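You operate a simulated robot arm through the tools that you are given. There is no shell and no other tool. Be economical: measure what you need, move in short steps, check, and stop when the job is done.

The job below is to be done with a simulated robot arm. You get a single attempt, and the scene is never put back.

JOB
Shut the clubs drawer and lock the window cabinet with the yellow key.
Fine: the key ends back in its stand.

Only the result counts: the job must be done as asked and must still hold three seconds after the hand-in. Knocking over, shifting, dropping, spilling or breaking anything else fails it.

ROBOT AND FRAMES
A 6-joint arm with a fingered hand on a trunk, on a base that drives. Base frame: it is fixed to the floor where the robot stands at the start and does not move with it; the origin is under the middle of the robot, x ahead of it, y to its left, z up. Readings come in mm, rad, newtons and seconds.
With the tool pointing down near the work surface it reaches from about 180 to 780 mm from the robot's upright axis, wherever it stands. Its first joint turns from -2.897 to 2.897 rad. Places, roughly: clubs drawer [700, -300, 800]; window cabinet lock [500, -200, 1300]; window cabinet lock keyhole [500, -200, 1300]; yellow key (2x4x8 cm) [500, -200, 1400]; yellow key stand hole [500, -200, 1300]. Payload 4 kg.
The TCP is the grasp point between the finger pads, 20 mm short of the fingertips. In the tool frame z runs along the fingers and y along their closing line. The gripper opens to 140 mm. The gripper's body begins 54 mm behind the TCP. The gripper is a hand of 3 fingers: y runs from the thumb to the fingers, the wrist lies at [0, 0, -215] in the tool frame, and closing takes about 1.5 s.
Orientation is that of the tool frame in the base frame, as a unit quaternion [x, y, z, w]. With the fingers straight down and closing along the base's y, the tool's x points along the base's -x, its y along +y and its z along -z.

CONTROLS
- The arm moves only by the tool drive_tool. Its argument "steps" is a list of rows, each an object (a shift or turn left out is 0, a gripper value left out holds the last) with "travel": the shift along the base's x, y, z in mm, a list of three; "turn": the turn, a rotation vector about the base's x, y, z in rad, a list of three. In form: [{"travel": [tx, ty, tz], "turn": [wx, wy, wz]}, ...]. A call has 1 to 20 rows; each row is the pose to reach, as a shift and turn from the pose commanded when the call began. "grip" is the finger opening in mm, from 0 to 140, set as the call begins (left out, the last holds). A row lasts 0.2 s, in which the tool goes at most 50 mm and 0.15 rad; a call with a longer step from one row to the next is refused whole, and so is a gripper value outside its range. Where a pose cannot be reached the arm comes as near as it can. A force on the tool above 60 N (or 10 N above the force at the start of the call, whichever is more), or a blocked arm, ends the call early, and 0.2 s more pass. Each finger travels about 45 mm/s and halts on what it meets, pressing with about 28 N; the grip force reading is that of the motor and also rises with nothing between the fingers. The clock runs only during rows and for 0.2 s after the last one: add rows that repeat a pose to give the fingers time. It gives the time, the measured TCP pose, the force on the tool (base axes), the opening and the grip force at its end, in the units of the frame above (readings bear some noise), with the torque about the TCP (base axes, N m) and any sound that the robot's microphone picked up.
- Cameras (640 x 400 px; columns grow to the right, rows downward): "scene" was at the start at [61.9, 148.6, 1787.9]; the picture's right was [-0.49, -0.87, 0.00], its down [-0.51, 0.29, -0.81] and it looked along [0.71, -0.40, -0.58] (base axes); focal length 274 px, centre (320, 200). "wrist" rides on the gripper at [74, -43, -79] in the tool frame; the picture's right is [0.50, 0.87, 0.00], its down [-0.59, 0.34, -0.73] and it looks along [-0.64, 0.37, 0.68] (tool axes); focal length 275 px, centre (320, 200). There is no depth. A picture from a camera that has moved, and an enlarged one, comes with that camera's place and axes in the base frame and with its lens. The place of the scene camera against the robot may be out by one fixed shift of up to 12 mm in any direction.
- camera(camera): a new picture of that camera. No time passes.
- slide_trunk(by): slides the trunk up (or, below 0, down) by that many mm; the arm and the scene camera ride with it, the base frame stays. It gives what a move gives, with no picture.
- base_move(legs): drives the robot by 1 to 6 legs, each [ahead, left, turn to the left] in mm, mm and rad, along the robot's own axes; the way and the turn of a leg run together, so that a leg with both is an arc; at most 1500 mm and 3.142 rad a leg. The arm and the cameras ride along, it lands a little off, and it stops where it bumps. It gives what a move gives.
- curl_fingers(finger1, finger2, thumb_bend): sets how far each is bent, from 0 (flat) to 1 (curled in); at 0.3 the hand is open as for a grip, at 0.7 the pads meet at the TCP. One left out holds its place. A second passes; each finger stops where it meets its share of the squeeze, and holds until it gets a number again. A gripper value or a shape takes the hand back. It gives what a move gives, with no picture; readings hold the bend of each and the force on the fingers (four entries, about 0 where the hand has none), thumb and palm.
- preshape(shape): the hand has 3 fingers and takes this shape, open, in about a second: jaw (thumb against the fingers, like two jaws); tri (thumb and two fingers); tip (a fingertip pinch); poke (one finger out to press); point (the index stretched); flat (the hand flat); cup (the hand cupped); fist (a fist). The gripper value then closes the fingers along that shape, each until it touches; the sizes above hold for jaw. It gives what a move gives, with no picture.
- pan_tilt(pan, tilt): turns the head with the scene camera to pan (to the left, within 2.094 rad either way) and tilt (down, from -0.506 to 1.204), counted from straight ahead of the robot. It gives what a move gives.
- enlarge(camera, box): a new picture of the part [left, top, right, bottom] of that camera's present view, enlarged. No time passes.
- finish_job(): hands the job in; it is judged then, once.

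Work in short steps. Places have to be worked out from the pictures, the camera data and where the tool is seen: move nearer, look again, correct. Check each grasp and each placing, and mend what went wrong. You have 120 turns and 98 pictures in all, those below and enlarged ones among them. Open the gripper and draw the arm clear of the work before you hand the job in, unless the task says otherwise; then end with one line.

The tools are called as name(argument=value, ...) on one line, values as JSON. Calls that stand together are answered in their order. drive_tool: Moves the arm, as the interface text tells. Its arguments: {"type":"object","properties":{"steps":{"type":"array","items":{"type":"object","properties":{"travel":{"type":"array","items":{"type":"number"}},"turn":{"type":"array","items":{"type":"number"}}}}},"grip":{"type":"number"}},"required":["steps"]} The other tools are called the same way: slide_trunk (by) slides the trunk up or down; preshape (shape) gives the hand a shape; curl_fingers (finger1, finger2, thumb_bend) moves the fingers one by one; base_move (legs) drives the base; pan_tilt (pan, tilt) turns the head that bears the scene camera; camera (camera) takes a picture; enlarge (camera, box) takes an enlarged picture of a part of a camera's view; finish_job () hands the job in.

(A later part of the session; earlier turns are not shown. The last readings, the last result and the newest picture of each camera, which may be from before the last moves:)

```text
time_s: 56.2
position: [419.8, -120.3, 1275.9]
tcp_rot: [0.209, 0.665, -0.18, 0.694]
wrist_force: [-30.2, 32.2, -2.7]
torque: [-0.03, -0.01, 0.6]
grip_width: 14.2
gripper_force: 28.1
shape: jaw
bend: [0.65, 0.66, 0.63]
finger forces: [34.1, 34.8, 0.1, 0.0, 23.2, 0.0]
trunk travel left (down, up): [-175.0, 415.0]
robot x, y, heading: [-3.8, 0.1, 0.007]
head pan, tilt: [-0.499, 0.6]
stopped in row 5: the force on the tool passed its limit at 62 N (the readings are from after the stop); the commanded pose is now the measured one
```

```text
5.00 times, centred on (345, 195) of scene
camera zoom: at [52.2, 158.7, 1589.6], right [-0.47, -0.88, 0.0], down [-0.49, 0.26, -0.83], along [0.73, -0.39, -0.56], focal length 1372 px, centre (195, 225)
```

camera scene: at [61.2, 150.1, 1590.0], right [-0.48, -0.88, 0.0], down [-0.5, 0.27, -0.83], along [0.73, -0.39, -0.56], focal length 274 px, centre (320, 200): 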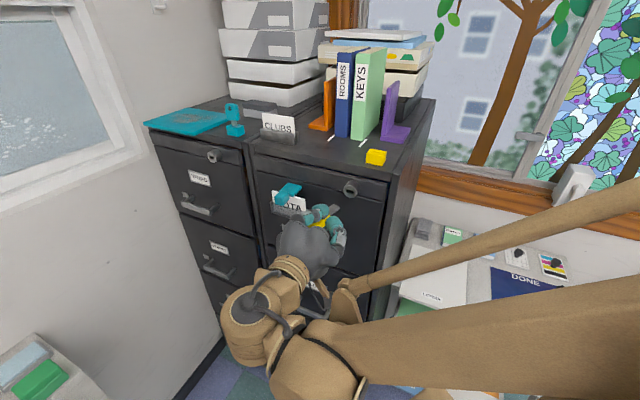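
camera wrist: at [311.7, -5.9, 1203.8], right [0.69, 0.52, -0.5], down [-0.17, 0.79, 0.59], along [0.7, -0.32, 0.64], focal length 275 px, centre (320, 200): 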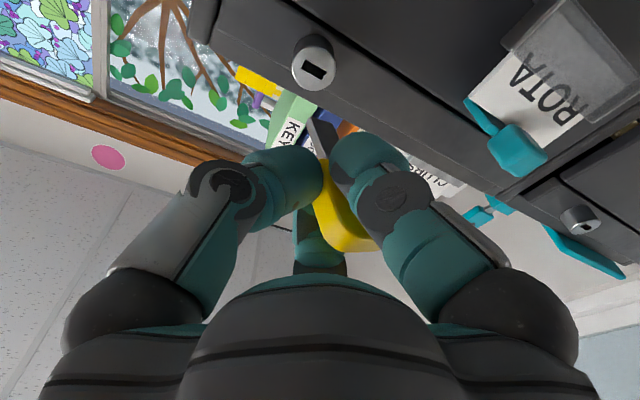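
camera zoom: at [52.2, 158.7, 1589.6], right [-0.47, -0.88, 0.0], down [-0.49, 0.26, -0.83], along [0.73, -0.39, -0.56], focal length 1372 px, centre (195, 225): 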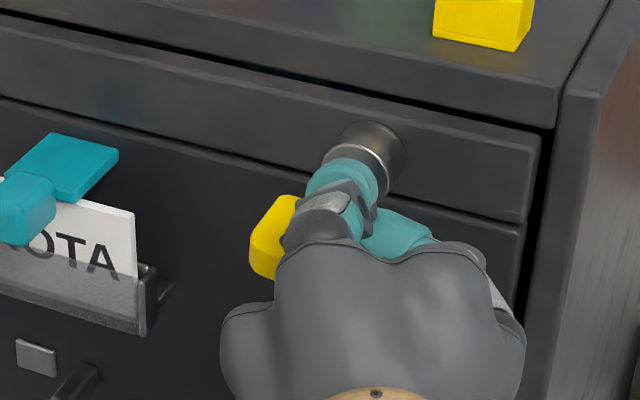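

The key has been slipping back in the grip rather than going in, with its tip catching the slot's rim. I'll back off 12 mm to unload and measure again.

drive_tool(steps=[{"travel": [-3.6, 4.8, 0]}, {"travel": [-7.2, 9.6, 0]}, {"travel": [-7.2, 9.6, 0]}])

enlarge(camera="wrist", box=[285, 80, 355, 160])

enlarge(camera="scene", box=[300, 155, 390, 235])

```text
time_s: 57.0
position: [418.5, -118.2, 1274.8]
tcp_rot: [0.211, 0.667, -0.181, 0.691]
wrist_force: [-1.2, 1.7, 0.3]
torque: [-0.04, -0.04, 0.09]
grip_width: 13.8
gripper_force: 28.1
shape: jaw
bend: [0.65, 0.66, 0.64]
finger forces: [27.1, 28.4, 0.0, 0.0, 14.7, 0.1]
trunk travel left (down, up): [-175.0, 415.0]
robot x, y, heading: [3.3, 1.0, 0.008]
head pan, tilt: [-0.499, 0.6]
```

```text
5.00 times, centred on (320, 120) of wrist
camera zoom: at [332.0, -109.6, 1196.9], right [0.48, 0.75, -0.46], down [-0.47, 0.66, 0.59], along [0.74, -0.07, 0.67], focal length 1376 px, centre (320, 600)
```

zoom: 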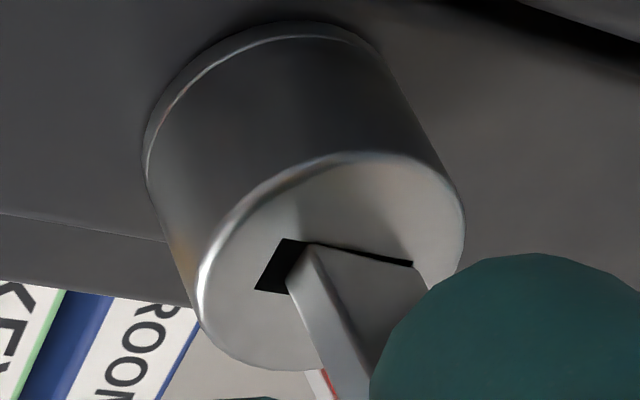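

```text
5.00 times, centred on (345, 195) of scene
camera zoom: at [60.3, 151.8, 1589.9], right [-0.47, -0.88, 0.0], down [-0.5, 0.27, -0.83], along [0.73, -0.39, -0.56], focal length 1372 px, centre (195, 225)
```

zoom: 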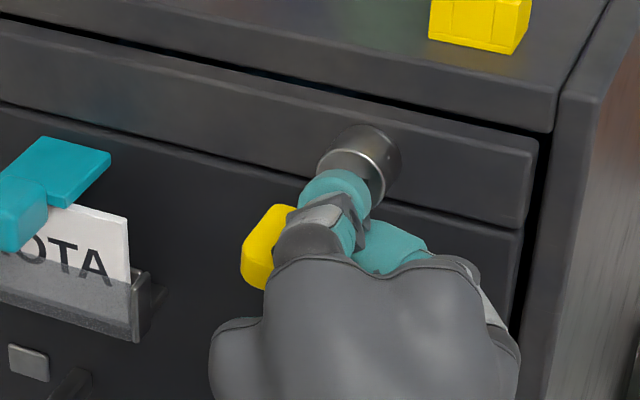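

I'll zoom in tighter on the slot to see whether the tip is inside.

enlarge(camera="wrist", box=[302, 120, 344, 150])

```text
13.33 times, centred on (323, 135) of wrist
camera zoom: at [332.0, -109.6, 1196.9], right [0.48, 0.75, -0.46], down [-0.47, 0.66, 0.59], along [0.74, -0.07, 0.67], focal length 3670 px, centre (280, 1067)
```

zoom: 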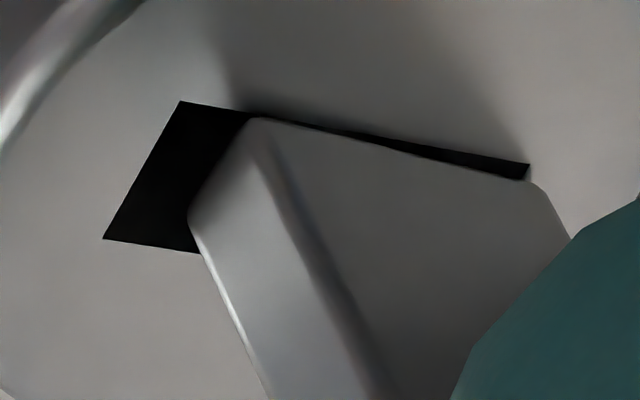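

The tip is about 1 mm short of the face, 1.8 mm too far left and 1.2 mm low. The base also springs back about 1 mm per 5 N, so I'll use light contact. Back 5 mm, correct, forward 8 mm.

drive_tool(steps=[{"travel": [-3.0, 4.0, 0]}, {"travel": [-4.4, 2.9, 1.1]}, {"travel": [-4.4, 2.9, 1.1]}, {"travel": [-2.6, 0.5, 1.1]}, {"travel": [-1.4, -1.1, 1.1]}, {"travel": [-0.2, -2.7, 1.1]}, {"travel": [0.4, -3.5, 1.1]}, {"travel": [0.4, -3.5, 1.1]}])

enlarge(camera="wrist", box=[302, 120, 344, 150])

```text
time_s: 58.8
position: [417.8, -121.5, 1275.9]
tcp_rot: [0.212, 0.667, -0.181, 0.691]
wrist_force: [0.2, -0.3, -0.4]
torque: [-0.02, 0.0, -0.01]
grip_width: 13.6
gripper_force: 27.8
shape: jaw
bend: [0.65, 0.66, 0.64]
finger forces: [27.7, 28.3, 0.0, 0.0, 14.0, 0.1]
trunk travel left (down, up): [-175.0, 415.0]
robot x, y, heading: [-2.7, 5.5, 0.007]
head pan, tilt: [-0.499, 0.6]
```

```text
13.33 times, centred on (323, 135) of wrist
camera zoom: at [332.5, -112.4, 1197.9], right [0.48, 0.75, -0.46], down [-0.47, 0.66, 0.59], along [0.74, -0.07, 0.67], focal length 3670 px, centre (280, 1067)
```

zoom: 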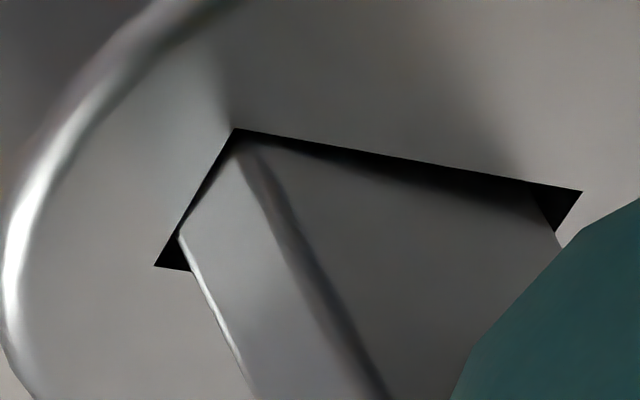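

The tip now looks to be just entering, with zero force and shading at the edge. I'll nudge 0.5 mm left and advance 4 mm.

drive_tool(steps=[{"travel": [0.4, 0.3, 0]}, {"travel": [1.0, -0.5, 0]}, {"travel": [1.6, -1.3, 0]}, {"travel": [2.2, -2.1, 0]}, {"travel": [2.8, -2.9, 0]}, {"travel": [2.8, -2.9, 0]}])

enlarge(camera="wrist", box=[302, 120, 344, 150])

```text
time_s: 60.2
position: [420.6, -125.9, 1274.5]
tcp_rot: [0.211, 0.667, -0.182, 0.691]
wrist_force: [0.3, 0.8, -0.4]
torque: [-0.06, -0.01, 0.06]
grip_width: 13.9
gripper_force: 27.9
shape: jaw
bend: [0.65, 0.66, 0.64]
finger forces: [27.3, 28.6, 0.1, 0.0, 13.9, 0.0]
trunk travel left (down, up): [-175.0, 415.0]
robot x, y, heading: [-0.1, 4.0, 0.005]
head pan, tilt: [-0.499, 0.6]
```

```text
13.33 times, centred on (323, 135) of wrist
camera zoom: at [335.1, -116.1, 1197.5], right [0.48, 0.75, -0.46], down [-0.47, 0.66, 0.59], along [0.74, -0.07, 0.67], focal length 3670 px, centre (280, 1067)
```

zoom: 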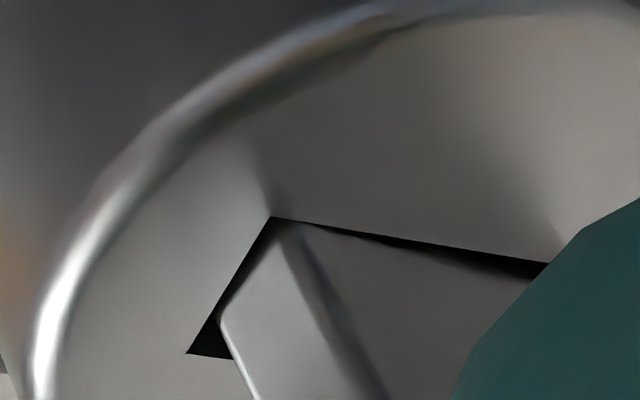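

Sliding in with no resistance. Continuing 7 mm with a slight lift.

drive_tool(steps=[{"travel": [0.6, -0.8, 0.4]}, {"travel": [1.2, -1.6, 0.4]}, {"travel": [2.4, -3.2, 0.4]}, {"travel": [3.3, -4.4, 0.4]}, {"travel": [4.2, -5.6, 0.4]}, {"travel": [4.2, -5.6, 0.4]}])

enlarge(camera="wrist", box=[285, 90, 355, 170])

enlarge(camera="scene", box=[300, 155, 390, 235])

```text
time_s: 61.6
position: [425.3, -130.5, 1277.4]
tcp_rot: [0.212, 0.667, -0.182, 0.691]
wrist_force: [0.6, 0.0, -0.1]
torque: [0.01, -0.01, -0.03]
grip_width: 13.9
gripper_force: 27.9
shape: jaw
bend: [0.65, 0.66, 0.64]
finger forces: [27.7, 28.3, 0.0, 0.1, 13.5, 0.0]
trunk travel left (down, up): [-175.0, 415.0]
robot x, y, heading: [-1.9, -1.2, 0.005]
head pan, tilt: [-0.499, 0.6]
```

```text
5.00 times, centred on (320, 130) of wrist
camera zoom: at [339.6, -121.6, 1197.8], right [0.48, 0.75, -0.46], down [-0.47, 0.66, 0.59], along [0.74, -0.07, 0.67], focal length 1376 px, centre (320, 550)
```

zoom: 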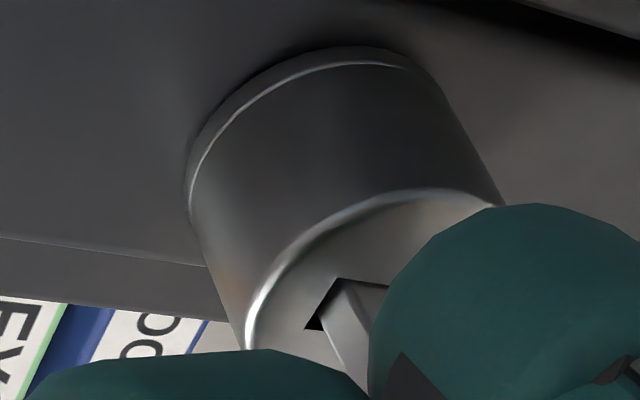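

```text
5.00 times, centred on (345, 195) of scene
camera zoom: at [60.1, 151.8, 1589.9], right [-0.47, -0.88, 0.0], down [-0.5, 0.27, -0.83], along [0.73, -0.39, -0.56], focal length 1372 px, centre (195, 225)
```

zoom: 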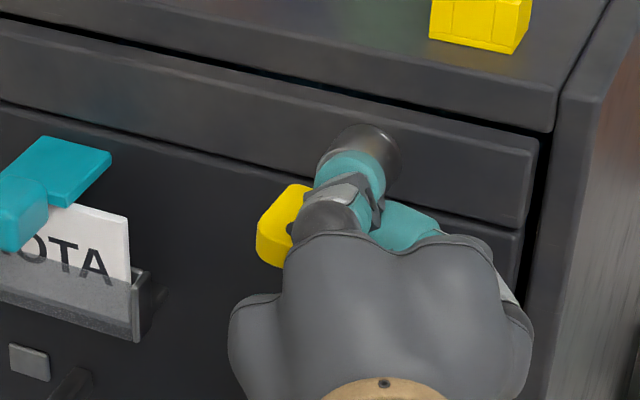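

Inserted about 11 mm and the fingertips are near the knob. I'll advance 4 mm more before regripping further back.

drive_tool(steps=[{"travel": [0.6, -0.8, 0]}, {"travel": [1.2, -1.6, 0]}, {"travel": [1.8, -2.4, 0]}, {"travel": [2.4, -3.2, 0]}, {"travel": [2.4, -3.2, 0]}])

camera(camera="wrist")

```text
time_s: 62.8
position: [428.0, -132.7, 1277.2]
tcp_rot: [0.212, 0.667, -0.182, 0.691]
wrist_force: [-0.8, -0.7, -0.9]
torque: [-0.01, 0.0, -0.01]
grip_width: 13.9
gripper_force: 27.8
shape: jaw
bend: [0.65, 0.66, 0.64]
finger forces: [28.0, 28.7, 0.1, 0.1, 13.7, 0.0]
trunk travel left (down, up): [-175.0, 415.0]
robot x, y, heading: [-0.8, -2.7, 0.009]
head pan, tilt: [-0.499, 0.6]
```

```text
19 pictures are left
camera wrist: at [342.1, -124.2, 1198.1], right [0.48, 0.75, -0.46], down [-0.47, 0.66, 0.59], along [0.74, -0.07, 0.67], focal length 275 px, centre (320, 200)
```

wrist: 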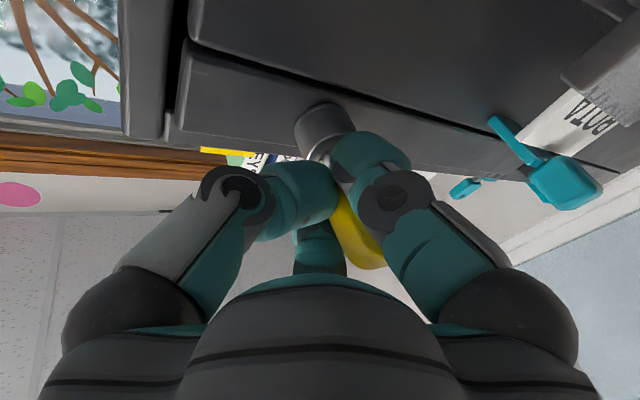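

No resistance yet. I'll push up to 8 mm more, watching the force.

drive_tool(steps=[{"travel": [0.9, -1.2, 0]}, {"travel": [1.8, -2.4, 0]}, {"travel": [2.4, -3.2, 0]}, {"travel": [3.0, -4.0, 0]}, {"travel": [3.0, -4.0, 0]}])

```text
time_s: 64.0
position: [429.4, -136.5, 1276.9]
tcp_rot: [0.212, 0.666, -0.181, 0.692]
wrist_force: [-11.4, 7.7, -3.5]
torque: [0.04, 0.07, 0.19]
grip_width: 13.9
gripper_force: 27.7
shape: jaw
bend: [0.65, 0.66, 0.64]
finger forces: [30.9, 28.2, 0.0, 0.0, 17.7, 0.0]
trunk travel left (down, up): [-175.0, 415.0]
robot x, y, heading: [-1.2, -0.3, 0.005]
head pan, tilt: [-0.499, 0.6]
```

Contact of 14 N comes at about 14–17 mm depth, most likely the fingertips on the knob. The key is held by the slot now, so I'll open, withdraw and straighten the hand to regrip the bow squarely further back.

drive_tool(steps=[{"travel": [-1.2, 1.6, 0]}, {"travel": [-1.2, 1.6, 0]}, {"travel": [-1.2, 1.6, 0]}, {"travel": [-1.2, 1.6, 0]}, {"travel": [-1.2, 1.6, 0]}], grip=60)

drive_tool(steps=[{"travel": [-12, 8, 0]}, {"travel": [-30, 19, 0]}, {"travel": [-50, 32, 0]}, {"travel": [-60, 40, 0], "turn": [-0.01, 0.014, -0.12]}, {"travel": [-55, 60, 0.5], "turn": [-0.022, 0.029, -0.24]}, {"travel": [-48.3, 77.8, 1], "turn": [-0.033, 0.044, -0.363]}, {"travel": [-48.3, 77.8, 1], "turn": [-0.033, 0.044, -0.363]}])

camera(camera="wrist")

enlarge(camera="scene", box=[300, 155, 390, 235])

```text
time_s: 65.2
position: [429.7, -135.0, 1276.5]
tcp_rot: [0.212, 0.667, -0.182, 0.691]
wrist_force: [1.0, 0.2, 0.0]
torque: [0.0, 0.03, -0.01]
grip_width: 59.7
gripper_force: 0.0
shape: jaw
bend: [0.37, 0.37, 0.36]
finger forces: [0.1, 0.0, 0.0, 0.1, 0.1, 0.0]
trunk travel left (down, up): [-175.0, 415.0]
robot x, y, heading: [-3.2, 3.4, 0.012]
head pan, tilt: [-0.499, 0.6]
```

```text
time_s: 66.8
position: [381.6, -59.0, 1276.4]
tcp_rot: [0.314, 0.629, -0.32, 0.635]
wrist_force: [0.5, -0.5, -0.3]
torque: [0.0, 0.0, 0.03]
grip_width: 59.6
gripper_force: 0.1
shape: jaw
bend: [0.37, 0.37, 0.36]
finger forces: [0.0, 0.0, 0.1, 0.0, 0.0, 0.0]
trunk travel left (down, up): [-175.0, 415.0]
robot x, y, heading: [-3.2, 2.3, 0.01]
head pan, tilt: [-0.499, 0.6]
```

```text
18 pictures are left
camera wrist: at [299.9, -20.7, 1201.9], right [0.69, 0.51, -0.5], down [-0.17, 0.8, 0.58], along [0.7, -0.32, 0.64], focal length 275 px, centre (320, 200)
```

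wrist: 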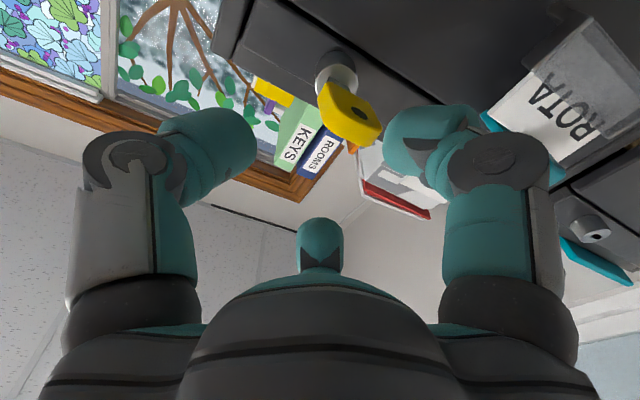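

```text
5.00 times, centred on (345, 195) of scene
camera zoom: at [59.4, 151.4, 1590.0], right [-0.47, -0.88, 0.0], down [-0.5, 0.27, -0.83], along [0.73, -0.39, -0.56], focal length 1372 px, centre (195, 225)
```

zoom: 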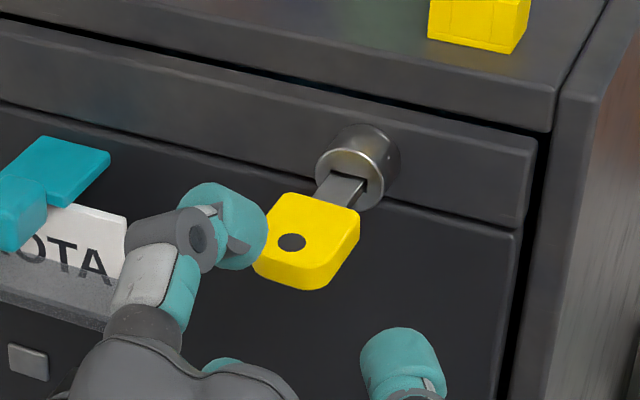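

The key sits in the slot unaided, drooping about 7°. I'll bring the straightened hand forward with the bow centred between the two fingers, then close.

drive_tool(steps=[{"travel": [4.8, 3.6, -4]}, {"travel": [16, -11, -4]}, {"travel": [26, -25, -4]}, {"travel": [36, -38, -4]}, {"travel": [44.8, -50, -4]}, {"travel": [44.8, -50, -4]}])

camera(camera="wrist")

```text
time_s: 68.2
position: [426.1, -108.3, 1272.6]
tcp_rot: [0.313, 0.629, -0.319, 0.636]
wrist_force: [-0.1, 0.7, -0.3]
torque: [0.02, -0.03, 0.05]
grip_width: 59.8
gripper_force: 0.0
shape: jaw
bend: [0.37, 0.37, 0.36]
finger forces: [0.1, 0.0, 0.0, 0.1, 0.1, 0.0]
trunk travel left (down, up): [-175.0, 415.0]
robot x, y, heading: [-0.9, 0.8, 0.002]
head pan, tilt: [-0.499, 0.6]
```

```text
16 pictures are left
camera wrist: at [345.3, -71.3, 1198.2], right [0.69, 0.51, -0.5], down [-0.17, 0.8, 0.58], along [0.7, -0.31, 0.64], focal length 275 px, centre (320, 200)
```

wrist: 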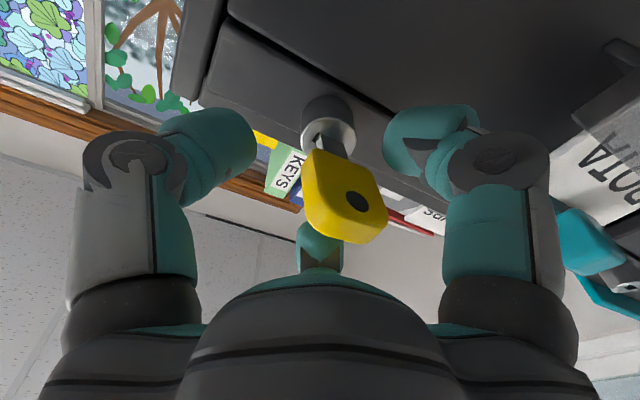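

The bow is where I wanted it (hole at y≈13, z≈-1.5 in the tool frame). Closing.

drive_tool(steps=[{"travel": [0, 0, 0]}, {"travel": [0, 0, 0]}, {"travel": [0, 0, 0]}, {"travel": [0, 0, 0]}, {"travel": [0, 0, 0]}, {"travel": [0, 0, 0]}, {"travel": [0, 0, 0]}, {"travel": [0, 0, 0]}], grip=0)

camera(camera="wrist")

```text
time_s: 70.0
position: [425.9, -108.6, 1273.7]
tcp_rot: [0.314, 0.629, -0.32, 0.635]
wrist_force: [1.6, 0.2, 0.7]
torque: [-0.02, -0.06, 0.08]
grip_width: 13.1
gripper_force: 27.8
shape: jaw
bend: [0.65, 0.65, 0.59]
finger forces: [22.1, 22.8, 0.1, 0.1, 22.3, 0.0]
trunk travel left (down, up): [-175.0, 415.0]
robot x, y, heading: [-0.7, 0.4, 0.006]
head pan, tilt: [-0.499, 0.6]
```

```text
15 pictures are left
camera wrist: at [345.5, -71.2, 1198.1], right [0.69, 0.52, -0.5], down [-0.17, 0.8, 0.58], along [0.7, -0.31, 0.64], focal length 275 px, centre (320, 200)
```

wrist: 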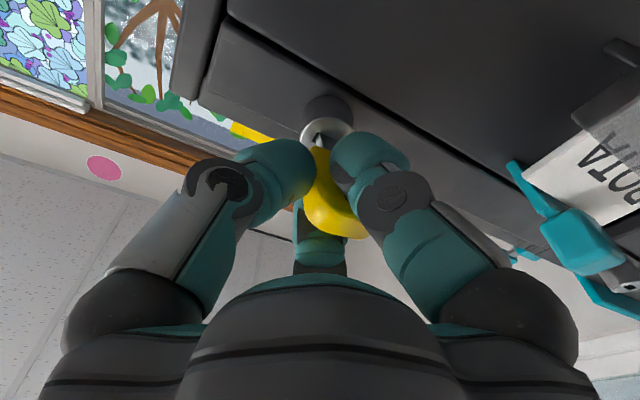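

An even grip, about 22 N on each contact. I'll lift 3 mm toward slot height and push in 10 mm.

drive_tool(steps=[{"travel": [0, 0, 1.5]}, {"travel": [0, 0, 3]}, {"travel": [1.2, -1.6, 3]}, {"travel": [2.4, -3.2, 3]}, {"travel": [3.6, -4.8, 3]}, {"travel": [4.8, -6.4, 3]}, {"travel": [6, -8, 3]}, {"travel": [6, -8, 3]}])

```text
time_s: 71.8
position: [428.8, -112.5, 1278.5]
tcp_rot: [0.313, 0.628, -0.319, 0.637]
wrist_force: [-22.6, 23.1, -3.1]
torque: [0.13, 0.14, 0.22]
grip_width: 13.4
gripper_force: 27.8
shape: jaw
bend: [0.65, 0.65, 0.59]
finger forces: [33.1, 27.7, 0.1, 0.1, 31.4, 0.0]
trunk travel left (down, up): [-175.0, 415.0]
robot x, y, heading: [-1.1, 0.4, 0.007]
head pan, tilt: [-0.499, 0.6]
```

32 N resists after about 5 mm, so I'll look at how deep the blade is.

enlarge(camera="wrist", box=[280, 85, 360, 175])

enlarge(camera="scene", box=[310, 165, 380, 235])

```text
4.44 times, centred on (320, 130) of wrist
camera zoom: at [347.4, -75.0, 1202.0], right [0.7, 0.51, -0.5], down [-0.17, 0.8, 0.58], along [0.7, -0.31, 0.65], focal length 1224 px, centre (320, 511)
```

zoom: 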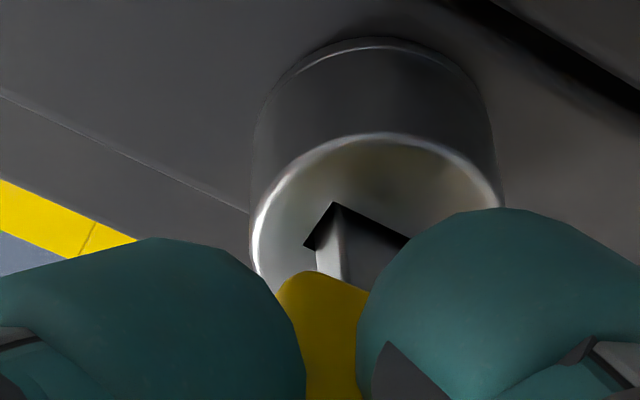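

```text
5.71 times, centred on (345, 200) of scene
camera zoom: at [55.5, 156.7, 1589.6], right [-0.47, -0.88, 0.0], down [-0.5, 0.26, -0.83], along [0.73, -0.39, -0.56], focal length 1568 px, centre (177, 200)
```

zoom: 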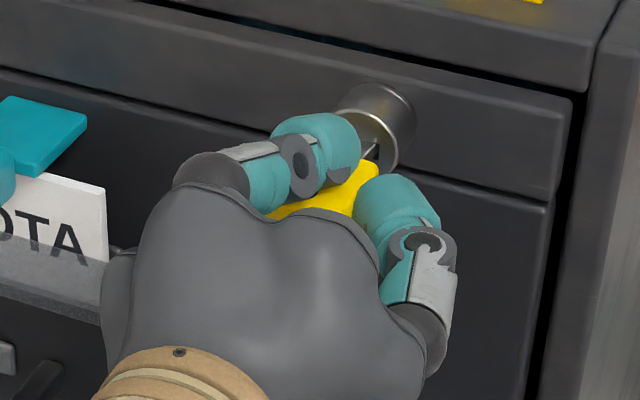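

The blade is nearly all in (only about 5 mm showing), so it's probably seated. I'll ease the push and try turning clockwise about the lock axis, a small amount first.

drive_tool(steps=[{"travel": [-1.2, 1.6, 0]}, {"travel": [-1.2, 1.7, -0.9], "turn": [0.06, -0.08, 0]}, {"travel": [-1.1, 1.7, -1.7], "turn": [0.12, -0.16, 0]}, {"travel": [-0.9, 1.8, -2.5], "turn": [0.18, -0.24, 0]}, {"travel": [-0.9, 1.8, -2.5], "turn": [0.18, -0.24, 0]}])

```text
time_s: 73.0
position: [428.2, -112.6, 1275.5]
tcp_rot: [0.406, 0.573, -0.221, 0.677]
wrist_force: [-27.9, 13.3, -16.1]
torque: [-0.26, 0.97, 0.22]
grip_width: 13.3
gripper_force: 28.2
shape: jaw
bend: [0.65, 0.66, 0.59]
finger forces: [58.0, 22.0, 0.1, 0.0, 29.7, 0.1]
trunk travel left (down, up): [-175.0, 415.0]
robot x, y, heading: [1.0, 1.3, 0.012]
head pan, tilt: [-0.499, 0.6]
```

Turning 17° clockwise builds about 0.9 N·m of resistance. I'll try the same amount counter-clockwise for comparison.

drive_tool(steps=[{"travel": [-0.1, -0.1, 1.3], "turn": [-0.08, 0.107, 0]}, {"travel": [-0.2, -0.1, 2.5], "turn": [-0.16, 0.213, 0]}, {"travel": [-0.2, -0.1, 3.7], "turn": [-0.24, 0.32, 0]}, {"travel": [0, 0, 5.0], "turn": [-0.32, 0.427, 0]}, {"travel": [0, 0, 5.0], "turn": [-0.36, 0.48, 0]}, {"travel": [0, 0, 5.0], "turn": [-0.36, 0.48, 0]}])

```text
time_s: 74.4
position: [428.4, -111.6, 1280.3]
tcp_rot: [0.214, 0.669, -0.411, 0.582]
wrist_force: [-16.2, 11.8, 1.1]
torque: [0.12, 0.07, 0.06]
grip_width: 13.4
gripper_force: 27.5
shape: jaw
bend: [0.65, 0.66, 0.59]
finger forces: [32.5, 29.3, 0.0, 0.0, 25.9, 0.0]
trunk travel left (down, up): [-175.0, 415.0]
robot x, y, heading: [-3.5, 4.0, 0.01]
head pan, tilt: [-0.499, 0.6]
```

Counter-clockwise is free (almost no torque). Continuing that way.

drive_tool(steps=[{"travel": [0.3, 0.3, 1.0], "turn": [-0.078, 0.104, 0]}, {"travel": [0.8, 0.6, 1.9], "turn": [-0.156, 0.208, 0]}, {"travel": [1.3, 1.0, 2.7], "turn": [-0.234, 0.312, 0]}, {"travel": [1.8, 1.3, 3.5], "turn": [-0.3, 0.4, 0]}, {"travel": [2.3, 1.7, 4.2], "turn": [-0.36, 0.48, 0]}, {"travel": [2.3, 1.7, 4.2], "turn": [-0.36, 0.48, 0]}])

enlarge(camera="wrist", box=[260, 75, 380, 195])

```text
time_s: 75.8
position: [430.8, -110.6, 1283.2]
tcp_rot: [0.005, 0.704, -0.561, 0.435]
wrist_force: [-12.0, 11.8, 6.9]
torque: [0.14, 0.07, -0.01]
grip_width: 13.6
gripper_force: 27.6
shape: jaw
bend: [0.65, 0.66, 0.59]
finger forces: [31.0, 30.1, 0.0, 0.0, 25.5, 0.0]
trunk travel left (down, up): [-175.0, 415.0]
robot x, y, heading: [-2.0, -0.2, 0.004]
head pan, tilt: [-0.499, 0.6]
```

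```text
3.33 times, centred on (320, 135) of wrist
camera zoom: at [315.6, -98.5, 1270.3], right [0.12, 0.08, -0.99], down [0.09, 0.99, 0.09], along [0.99, -0.1, 0.11], focal length 918 px, centre (320, 417)
```

zoom: 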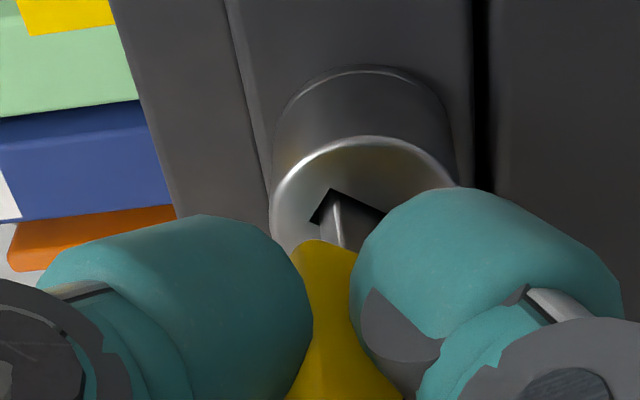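

The slot has turned with the key, so counter-clockwise is the working direction. Continuing toward 90° and slightly beyond.

drive_tool(steps=[{"travel": [0.8, 0.6, 0.6], "turn": [-0.078, 0.104, 0]}, {"travel": [1.6, 1.2, 1.1], "turn": [-0.156, 0.208, 0]}, {"travel": [2.5, 1.9, 1.5], "turn": [-0.234, 0.312, 0]}, {"travel": [3.4, 2.5, 1.7], "turn": [-0.312, 0.416, 0]}, {"travel": [4.1, 3.1, 1.8], "turn": [-0.39, 0.52, 0]}, {"travel": [4.5, 3.4, 1.8], "turn": [-0.42, 0.56, 0]}, {"travel": [4.5, 3.4, 1.8], "turn": [-0.42, 0.56, 0]}])

```text
time_s: 77.4
position: [435.9, -106.9, 1285.0]
tcp_rot: [0.238, -0.665, 0.674, -0.216]
wrist_force: [-14.6, 14.8, 1.7]
torque: [0.29, 0.03, -0.22]
grip_width: 13.3
gripper_force: 28.0
shape: jaw
bend: [0.65, 0.66, 0.59]
finger forces: [31.4, 30.0, 0.0, 0.1, 23.9, 0.0]
trunk travel left (down, up): [-175.0, 415.0]
robot x, y, heading: [-1.7, -0.1, 0.005]
head pan, tilt: [-0.499, 0.6]
```

At about 92° there's no stop yet. I'll turn a little further to feel for one.

drive_tool(steps=[{"travel": [0.7, 0.5, -0.1], "turn": [-0.06, 0.08, 0]}, {"travel": [1.3, 1.0, -0.2], "turn": [-0.12, 0.16, 0]}, {"travel": [2.0, 1.5, -0.4], "turn": [-0.18, 0.24, 0]}, {"travel": [2.0, 1.5, -0.4], "turn": [-0.18, 0.24, 0]}])

enlarge(camera="wrist", box=[260, 75, 380, 195])

enlarge(camera="scene", box=[310, 165, 380, 235])

```text
time_s: 78.4
position: [437.4, -105.9, 1285.5]
tcp_rot: [0.335, -0.622, 0.698, -0.114]
wrist_force: [-6.8, 9.9, 28.1]
torque: [0.37, -0.76, 0.01]
grip_width: 13.2
gripper_force: 27.8
shape: jaw
bend: [0.65, 0.66, 0.59]
finger forces: [29.3, 49.8, 0.1, 0.0, 32.4, 0.0]
trunk travel left (down, up): [-175.0, 415.0]
robot x, y, heading: [-2.3, 2.6, 0.01]
head pan, tilt: [-0.499, 0.6]
```

```text
3.33 times, centred on (320, 135) of wrist
camera zoom: at [345.4, -76.6, 1350.8], right [-0.6, -0.46, -0.66], down [-0.09, 0.85, -0.51], along [0.79, -0.25, -0.56], focal length 918 px, centre (320, 417)
```

zoom: 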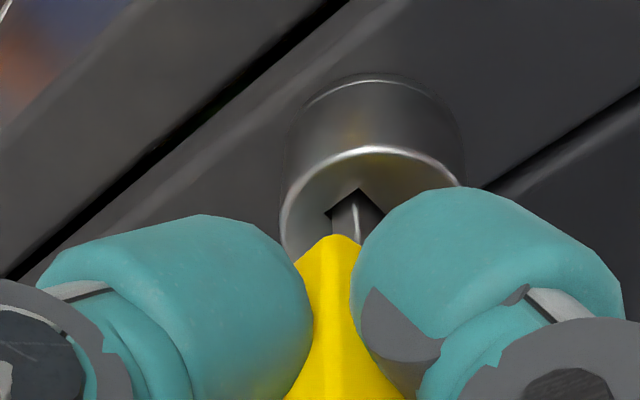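

```text
5.71 times, centred on (345, 200) of scene
camera zoom: at [56.4, 154.2, 1590.1], right [-0.47, -0.88, 0.0], down [-0.5, 0.27, -0.83], along [0.73, -0.39, -0.56], focal length 1568 px, centre (177, 200)
```

zoom: 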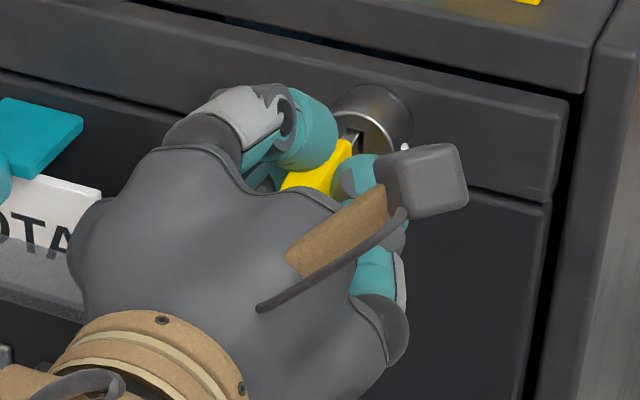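

The torque rises to 0.8 N·m, which is the end stop at about 90°, so the lock is thrown. I'll relax the torque, then try drawing the key straight out here.

drive_tool(steps=[{"travel": [-0.7, -0.5, 0.1], "turn": [0.06, -0.08, 0]}, {"travel": [-1.3, -1.0, 0.2], "turn": [0.12, -0.16, 0]}, {"travel": [-1.9, -1.4, 0.3], "turn": [0.168, -0.224, 0]}, {"travel": [-3.1, 0.2, 0.3], "turn": [0.168, -0.224, 0]}, {"travel": [-4.3, 1.8, 0.3], "turn": [0.168, -0.224, 0]}, {"travel": [-5.5, 3.4, 0.3], "turn": [0.168, -0.224, 0]}, {"travel": [-6.7, 5.0, 0.3], "turn": [0.168, -0.224, 0]}, {"travel": [-6.7, 5.0, 0.3], "turn": [0.168, -0.224, 0]}])

enlarge(camera="wrist", box=[260, 75, 380, 195])

```text
time_s: 80.2
position: [434.7, -106.4, 1285.9]
tcp_rot: [0.245, -0.665, 0.674, -0.209]
wrist_force: [15.0, -22.0, 34.3]
torque: [-0.5, -0.29, -0.03]
grip_width: 13.1
gripper_force: 28.2
shape: jaw
bend: [0.65, 0.66, 0.59]
finger forces: [27.1, 27.4, 0.0, 0.1, 24.5, 0.0]
trunk travel left (down, up): [-175.0, 415.0]
robot x, y, heading: [0.2, -1.0, 0.01]
head pan, tilt: [-0.499, 0.6]
```

```text
3.33 times, centred on (320, 135) of wrist
camera zoom: at [329.2, -87.0, 1331.5], right [-0.43, -0.33, -0.84], down [0.0, 0.93, -0.37], along [0.9, -0.16, -0.4], focal length 918 px, centre (320, 417)
```

zoom: 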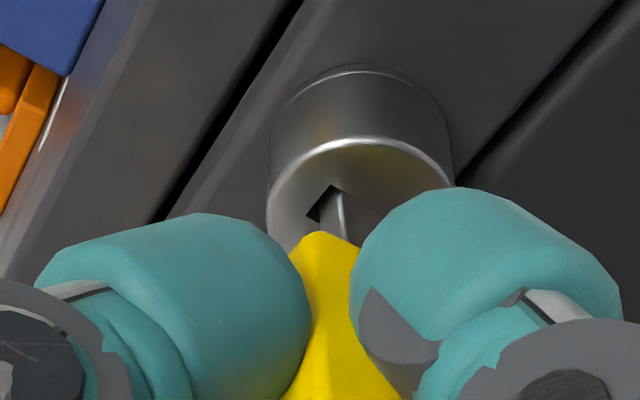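

Drawing out meets 26 N, but there's also a 34 N vertical side load jamming it. I'll ease back in slightly and raise the hand to null the side load.

drive_tool(steps=[{"travel": [2.4, -3.2, 1]}, {"travel": [3.0, -4.0, 2]}, {"travel": [3.0, -4.0, 3]}, {"travel": [3.0, -4.0, 3]}])

```text
time_s: 81.2
position: [436.2, -105.7, 1287.9]
tcp_rot: [0.246, -0.665, 0.674, -0.209]
wrist_force: [-2.1, -0.7, -2.1]
torque: [0.08, 0.1, -0.11]
grip_width: 13.0
gripper_force: 27.8
shape: jaw
bend: [0.65, 0.66, 0.6]
finger forces: [27.2, 26.2, 0.0, 0.0, 20.4, 0.0]
trunk travel left (down, up): [-175.0, 415.0]
robot x, y, heading: [-1.9, 1.5, 0.007]
head pan, tilt: [-0.499, 0.6]
```

All loads are nulled. Now a slow pull straight out of about 8 mm.

drive_tool(steps=[{"travel": [-0.6, 0.8, 0]}, {"travel": [-1.2, 1.6, 0]}, {"travel": [-1.8, 2.4, 0]}, {"travel": [-2.4, 3.2, 0]}, {"travel": [-3.6, 4.8, 0]}, {"travel": [-4.8, 6.4, 0]}, {"travel": [-4.8, 6.4, 0]}])

```text
time_s: 82.8
position: [430.9, -98.9, 1286.2]
tcp_rot: [0.245, -0.665, 0.674, -0.21]
wrist_force: [-0.5, -2.0, -1.7]
torque: [0.05, 0.04, -0.1]
grip_width: 12.8
gripper_force: 28.1
shape: jaw
bend: [0.65, 0.66, 0.6]
finger forces: [27.3, 25.7, 0.0, 0.0, 20.2, 0.0]
trunk travel left (down, up): [-175.0, 415.0]
robot x, y, heading: [1.0, 1.7, 0.004]
head pan, tilt: [-0.499, 0.6]
```

It moved out freely. I'll continue 12 mm and check the key is coming with the hand.

drive_tool(steps=[{"travel": [-1.2, 1.6, 0]}, {"travel": [-2.4, 3.2, 0]}, {"travel": [-3.6, 4.8, 0]}, {"travel": [-4.8, 6.4, 0]}, {"travel": [-6.0, 8.0, 0]}, {"travel": [-7.2, 9.6, 0]}, {"travel": [-7.2, 9.6, 0]}])

enlarge(camera="wrist", box=[260, 75, 380, 195])

```text
time_s: 84.4
position: [423.8, -89.8, 1287.5]
tcp_rot: [0.245, -0.664, 0.675, -0.209]
wrist_force: [-0.2, -0.1, -0.8]
torque: [0.05, 0.0, 0.0]
grip_width: 13.3
gripper_force: 27.8
shape: jaw
bend: [0.65, 0.66, 0.6]
finger forces: [26.4, 26.4, 0.0, 0.0, 21.3, 0.0]
trunk travel left (down, up): [-175.0, 415.0]
robot x, y, heading: [-2.4, 2.7, 0.005]
head pan, tilt: [-0.499, 0.6]
```

```text
3.33 times, centred on (320, 135) of wrist
camera zoom: at [319.1, -71.3, 1334.4], right [-0.43, -0.33, -0.84], down [0.0, 0.93, -0.37], along [0.9, -0.16, -0.4], focal length 918 px, centre (320, 417)
```

zoom: 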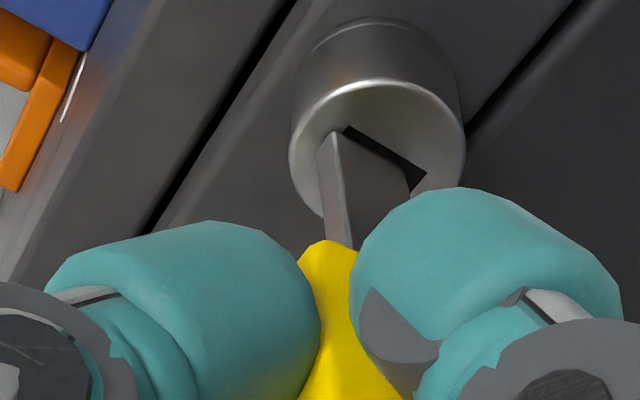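

The key is coming out with the hand and the slot stays turned at 90°. I'll retreat clear and roll the hand back to level.

drive_tool(steps=[{"travel": [-6, 8, 0]}, {"travel": [-12, 16, 0]}, {"travel": [-24, 32, 0]}, {"travel": [-36, 48, 0]}, {"travel": [-36, 48, 0], "turn": [0.0886, -0.1181, 0]}, {"travel": [-36, 48, 0], "turn": [0.1771, -0.2362, 0]}, {"travel": [-36, 48, 0], "turn": [0.2657, -0.3543, 0]}, {"travel": [-36, 48, 0], "turn": [0.3543, -0.4724, 0]}, {"travel": [-36, 48, 0], "turn": [0.4428, -0.5905, 0]}, {"travel": [-36, 48, 0], "turn": [0.5314, -0.7085, 0]}, {"travel": [-36, 48, 0], "turn": [0.62, -0.8266, 0]}, {"travel": [-36, 48, 0], "turn": [0.7085, -0.9447, 0]}, {"travel": [-36, 48, 0], "turn": [0.7971, -1.0628, 0]}, {"travel": [-36, 48, 0], "turn": [0.8857, -1.1809, 0]}, {"travel": [-36, 48, 0], "turn": [0.974, -1.299, 0]}, {"travel": [-36, 48, 0], "turn": [0.974, -1.299, 0]}])

drive_tool(steps=[{"travel": [0, 0, 45]}, {"travel": [0, 0, 90]}, {"travel": [0, 0, 135]}, {"travel": [0, 0, 180]}, {"travel": [0, 0, 200], "turn": [0.1142, 0.0857, 0]}, {"travel": [0, 0, 210], "turn": [0.2285, 0.1714, 0]}, {"travel": [0, 0, 210], "turn": [0.3427, 0.257, 0]}, {"travel": [0, 0, 210], "turn": [0.457, 0.3427, 0]}, {"travel": [0, 0, 210], "turn": [0.5712, 0.4284, 0]}, {"travel": [0, 0, 210], "turn": [0.6854, 0.5141, 0]}, {"travel": [0, 0, 210], "turn": [0.7997, 0.5998, 0]}, {"travel": [0, 0, 210], "turn": [0.9139, 0.6854, 0]}, {"travel": [0, 0, 210], "turn": [1.0282, 0.7711, 0]}, {"travel": [0, 0, 210], "turn": [1.1424, 0.8568, 0]}, {"travel": [0, 0, 210], "turn": [1.2566, 0.9425, 0]}, {"travel": [0, 0, 210], "turn": [1.2566, 0.9425, 0]}])

enlarge(camera="scene", box=[290, 120, 410, 220])

```text
time_s: 87.8
position: [388.4, -42.7, 1287.3]
tcp_rot: [0.314, 0.628, -0.317, 0.638]
wrist_force: [0.4, -0.3, -0.3]
torque: [-0.01, -0.03, 0.0]
grip_width: 13.2
gripper_force: 28.3
shape: jaw
bend: [0.65, 0.66, 0.6]
finger forces: [26.4, 26.0, 0.0, 0.1, 21.0, 0.0]
trunk travel left (down, up): [-175.0, 415.0]
robot x, y, heading: [-0.5, 4.9, 0.008]
head pan, tilt: [-0.499, 0.6]
```

```text
time_s: 91.2
position: [388.8, -42.9, 1497.7]
tcp_rot: [0.447, 0.894, -0.002, 0.005]
wrist_force: [-0.6, -0.1, -0.6]
torque: [-0.02, 0.0, -0.01]
grip_width: 13.1
gripper_force: 27.7
shape: jaw
bend: [0.65, 0.66, 0.62]
finger forces: [26.8, 25.6, 0.0, 0.0, 16.1, 0.1]
trunk travel left (down, up): [-175.0, 415.0]
robot x, y, heading: [-2.5, 1.8, 0.01]
head pan, tilt: [-0.499, 0.6]
```

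```text
4.00 times, centred on (350, 170) of scene
camera zoom: at [59.7, 152.0, 1589.9], right [-0.47, -0.88, 0.0], down [-0.5, 0.27, -0.83], along [0.73, -0.39, -0.56], focal length 1097 px, centre (200, 320)
```

zoom: 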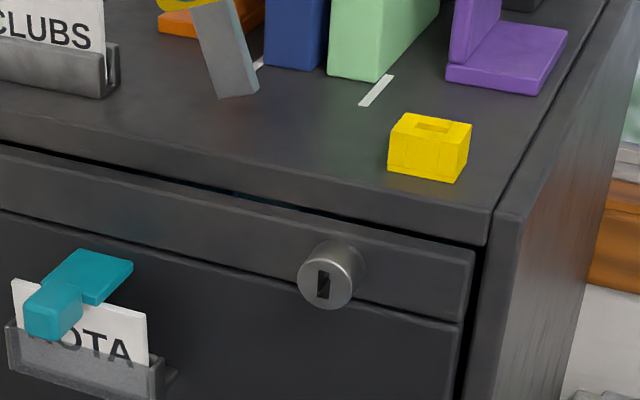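

The keyhole is now vertical. The key hangs about 17° off in the hand, tip to the right, so I'll counter-tilt the hand and go above the stand hole (s≈-251.5, n≈-469, top z≈1350).

drive_tool(steps=[{"travel": [14, -32, 0], "turn": [0.06, -0.08, 0]}, {"travel": [28, -64, 0], "turn": [0.12, -0.16, 0]}, {"travel": [42, -97, 0], "turn": [0.18, -0.24, 0]}, {"travel": [56, -130, 0], "turn": [0.18, -0.24, 0]}, {"travel": [70, -161, 0], "turn": [0.18, -0.24, 0]}, {"travel": [82, -190, 0], "turn": [0.18, -0.24, 0]}, {"travel": [82, -190, -30], "turn": [0.18, -0.24, 0]}, {"travel": [82, -190, -54], "turn": [0.18, -0.24, 0]}, {"travel": [82, -190, -54], "turn": [0.18, -0.24, 0]}])

enlarge(camera="wrist", box=[265, 30, 375, 160])

enlarge(camera="scene", box=[340, 85, 420, 175])

```text
time_s: 93.2
position: [470.2, -232.3, 1445.6]
tcp_rot: [0.442, 0.884, 0.132, 0.072]
wrist_force: [-0.3, -0.6, -0.5]
torque: [-0.03, 0.0, 0.02]
grip_width: 13.2
gripper_force: 27.6
shape: jaw
bend: [0.65, 0.66, 0.62]
finger forces: [26.5, 25.4, 0.0, 0.0, 15.7, 0.0]
trunk travel left (down, up): [-175.0, 415.0]
robot x, y, heading: [-6.2, 2.0, 0.008]
head pan, tilt: [-0.499, 0.6]
```

```text
3.08 times, centred on (320, 95) of wrist
camera zoom: at [374.2, -210.2, 1506.2], right [0.36, 0.9, 0.25], down [0.43, -0.4, 0.81], along [0.83, -0.19, -0.53], focal length 847 px, centre (320, 523)
```

zoom: 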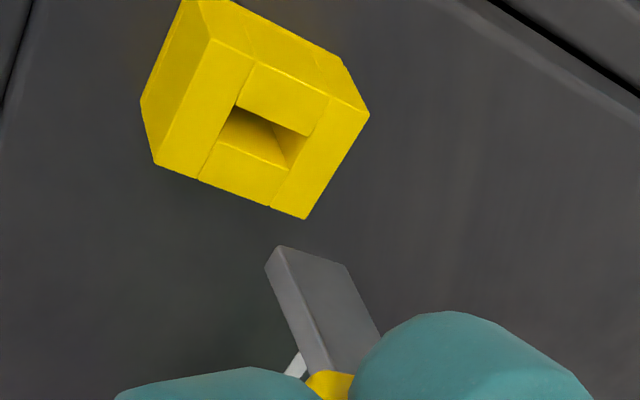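

```text
4.44 times, centred on (380, 130) of scene
camera zoom: at [60.0, 151.8, 1590.0], right [-0.47, -0.88, 0.0], down [-0.5, 0.27, -0.83], along [0.73, -0.39, -0.56], focal length 1219 px, centre (53, 511)
```

zoom: 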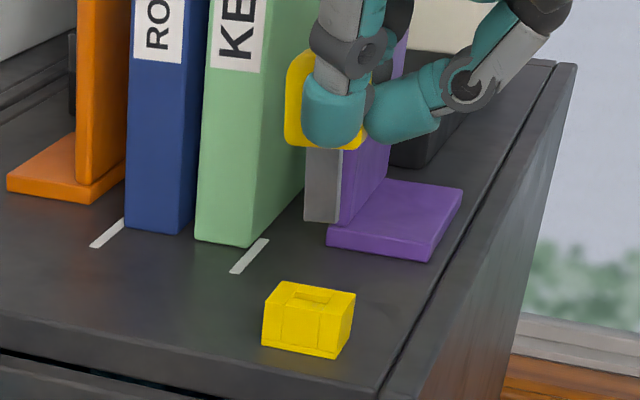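

Measured: blade tilted 20° in the hand (the hand compensates 17°), tip at s=-252, n=-468, z=1385, and the hole at s≈-248, n≈-460.5. I'll correct and lower the tip to about 6 mm above the stand.

drive_tool(steps=[{"travel": [-5, 1, 0], "turn": [0.015, -0.02, 0]}, {"travel": [-10.1, 1.8, 0], "turn": [0.03, -0.04, 0]}, {"travel": [-10.1, 1.8, -12], "turn": [0.03, -0.04, 0]}, {"travel": [-10.1, 1.8, -24], "turn": [0.03, -0.04, 0]}, {"travel": [-10.1, 1.8, -27], "turn": [0.03, -0.04, 0]}, {"travel": [-10.1, 1.8, -27], "turn": [0.03, -0.04, 0]}])

enlarge(camera="wrist", box=[285, 75, 355, 155])

```text
time_s: 94.6
position: [460.7, -230.1, 1416.2]
tcp_rot: [0.441, 0.88, 0.153, 0.083]
wrist_force: [0.3, -0.4, -1.0]
torque: [-0.02, 0.02, 0.0]
grip_width: 13.3
gripper_force: 27.7
shape: jaw
bend: [0.65, 0.66, 0.62]
finger forces: [26.5, 25.4, 0.0, 0.2, 15.7, 0.0]
trunk travel left (down, up): [-175.0, 415.0]
robot x, y, heading: [0.3, 3.1, 0.008]
head pan, tilt: [-0.499, 0.6]
```

```text
5.00 times, centred on (320, 115) of wrist
camera zoom: at [362.3, -210.8, 1475.4], right [0.35, 0.89, 0.29], down [0.4, -0.43, 0.81], along [0.85, -0.17, -0.5], focal length 1376 px, centre (320, 625)
```

zoom: 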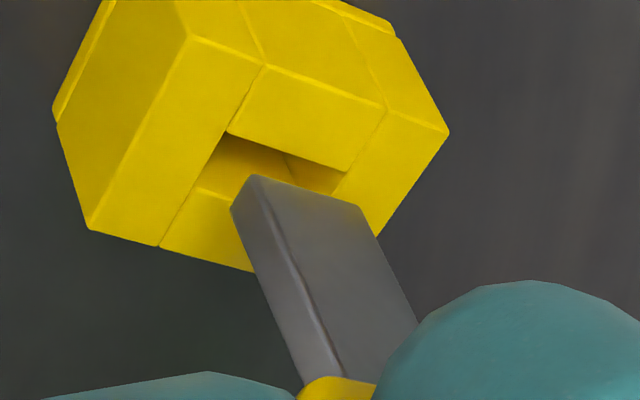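

The tip is about 4 mm above the hole, yaw aligned, and roughly 2 mm too far left. I'll shift right 2.2 mm and lower 5 mm gently.

drive_tool(steps=[{"travel": [-1.8, -1.3, 0]}, {"travel": [-1.8, -1.3, -2]}, {"travel": [-1.8, -1.3, -4]}, {"travel": [-1.8, -1.3, -5]}, {"travel": [-1.8, -1.3, -5]}])

enlarge(camera="wrist", box=[285, 75, 355, 155])

```text
time_s: 95.8
position: [458.9, -232.3, 1411.7]
tcp_rot: [0.442, 0.88, 0.154, 0.082]
wrist_force: [-0.9, -0.2, -0.4]
torque: [-0.02, -0.03, -0.03]
grip_width: 13.1
gripper_force: 28.8
shape: jaw
bend: [0.65, 0.66, 0.62]
finger forces: [26.5, 25.3, 0.1, 0.0, 15.7, 0.1]
trunk travel left (down, up): [-175.0, 415.0]
robot x, y, heading: [0.3, 2.8, 0.006]
head pan, tilt: [-0.499, 0.6]
```

```text
5.00 times, centred on (320, 115) of wrist
camera zoom: at [360.9, -211.9, 1469.8], right [0.35, 0.89, 0.29], down [0.4, -0.43, 0.81], along [0.85, -0.17, -0.5], focal length 1376 px, centre (320, 625)
```

zoom: 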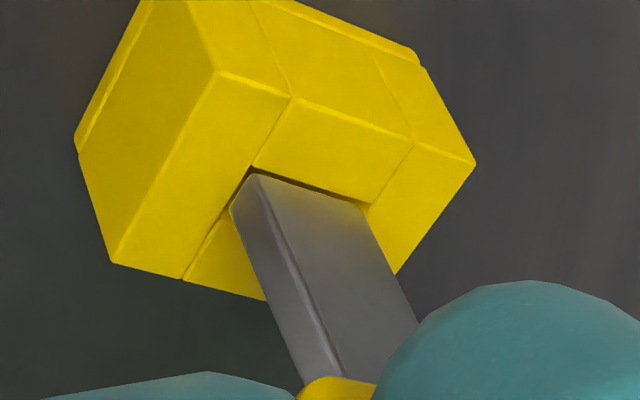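

The tip sits within the hole outline on all sides. I'll nudge slightly inward and descend 4 mm, watching the force.

drive_tool(steps=[{"travel": [0.6, -0.4, 0]}, {"travel": [0.6, -0.4, -1]}, {"travel": [0.6, -0.4, -2]}, {"travel": [0.6, -0.4, -3]}, {"travel": [0.6, -0.4, -4]}, {"travel": [0.6, -0.4, -4]}])

```text
time_s: 97.2
position: [459.1, -232.2, 1406.6]
tcp_rot: [0.442, 0.88, 0.154, 0.084]
wrist_force: [0.3, -0.1, -0.9]
torque: [0.03, 0.02, 0.0]
grip_width: 13.2
gripper_force: 28.1
shape: jaw
bend: [0.65, 0.66, 0.62]
finger forces: [26.6, 25.3, 0.1, 0.0, 15.7, 0.0]
trunk travel left (down, up): [-175.0, 415.0]
robot x, y, heading: [-5.1, 1.8, 0.009]
head pan, tilt: [-0.499, 0.6]
```

No force, so the tip is entering. Lowering another 6 mm.

drive_tool(steps=[{"travel": [0, 0, -1.5]}, {"travel": [0, 0, -3]}, {"travel": [0, 0, -4.5]}, {"travel": [0, 0, -6]}, {"travel": [0, 0, -6]}])

```text
time_s: 98.4
position: [457.0, -231.5, 1402.6]
tcp_rot: [0.441, 0.88, 0.155, 0.084]
wrist_force: [0.2, -3.1, 44.2]
torque: [0.25, -0.53, -0.04]
grip_width: 13.7
gripper_force: 28.0
shape: jaw
bend: [0.65, 0.66, 0.62]
finger forces: [30.5, 34.9, 0.0, 0.1, 23.0, 0.0]
trunk travel left (down, up): [-175.0, 415.0]
robot x, y, heading: [-2.0, 2.6, 0.006]
head pan, tilt: [-0.499, 0.6]
```

44 N up: the tip caught on something. I'll raise 3 mm and look.

drive_tool(steps=[{"travel": [0, 0, 1.5]}, {"travel": [0, 0, 3]}, {"travel": [0, 0, 3]}])

enlarge(camera="wrist", box=[285, 80, 355, 160])

```text
time_s: 99.2
position: [457.7, -232.8, 1404.4]
tcp_rot: [0.442, 0.88, 0.154, 0.083]
wrist_force: [-1.3, -1.1, 11.8]
torque: [0.13, -0.13, 0.01]
grip_width: 13.5
gripper_force: 28.5
shape: jaw
bend: [0.65, 0.66, 0.62]
finger forces: [30.1, 30.0, 0.1, 0.0, 19.4, 0.0]
trunk travel left (down, up): [-175.0, 415.0]
robot x, y, heading: [-2.2, 3.8, 0.009]
head pan, tilt: [-0.499, 0.6]
```

```text
5.00 times, centred on (320, 120) of wrist
camera zoom: at [359.5, -212.1, 1462.7], right [0.35, 0.89, 0.29], down [0.4, -0.43, 0.81], along [0.85, -0.17, -0.5], focal length 1376 px, centre (320, 600)
```

zoom: 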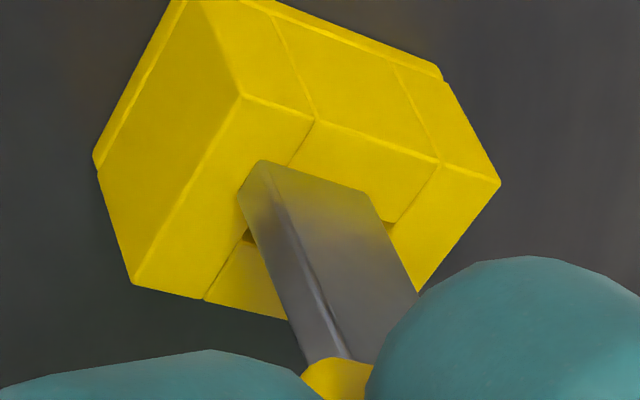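

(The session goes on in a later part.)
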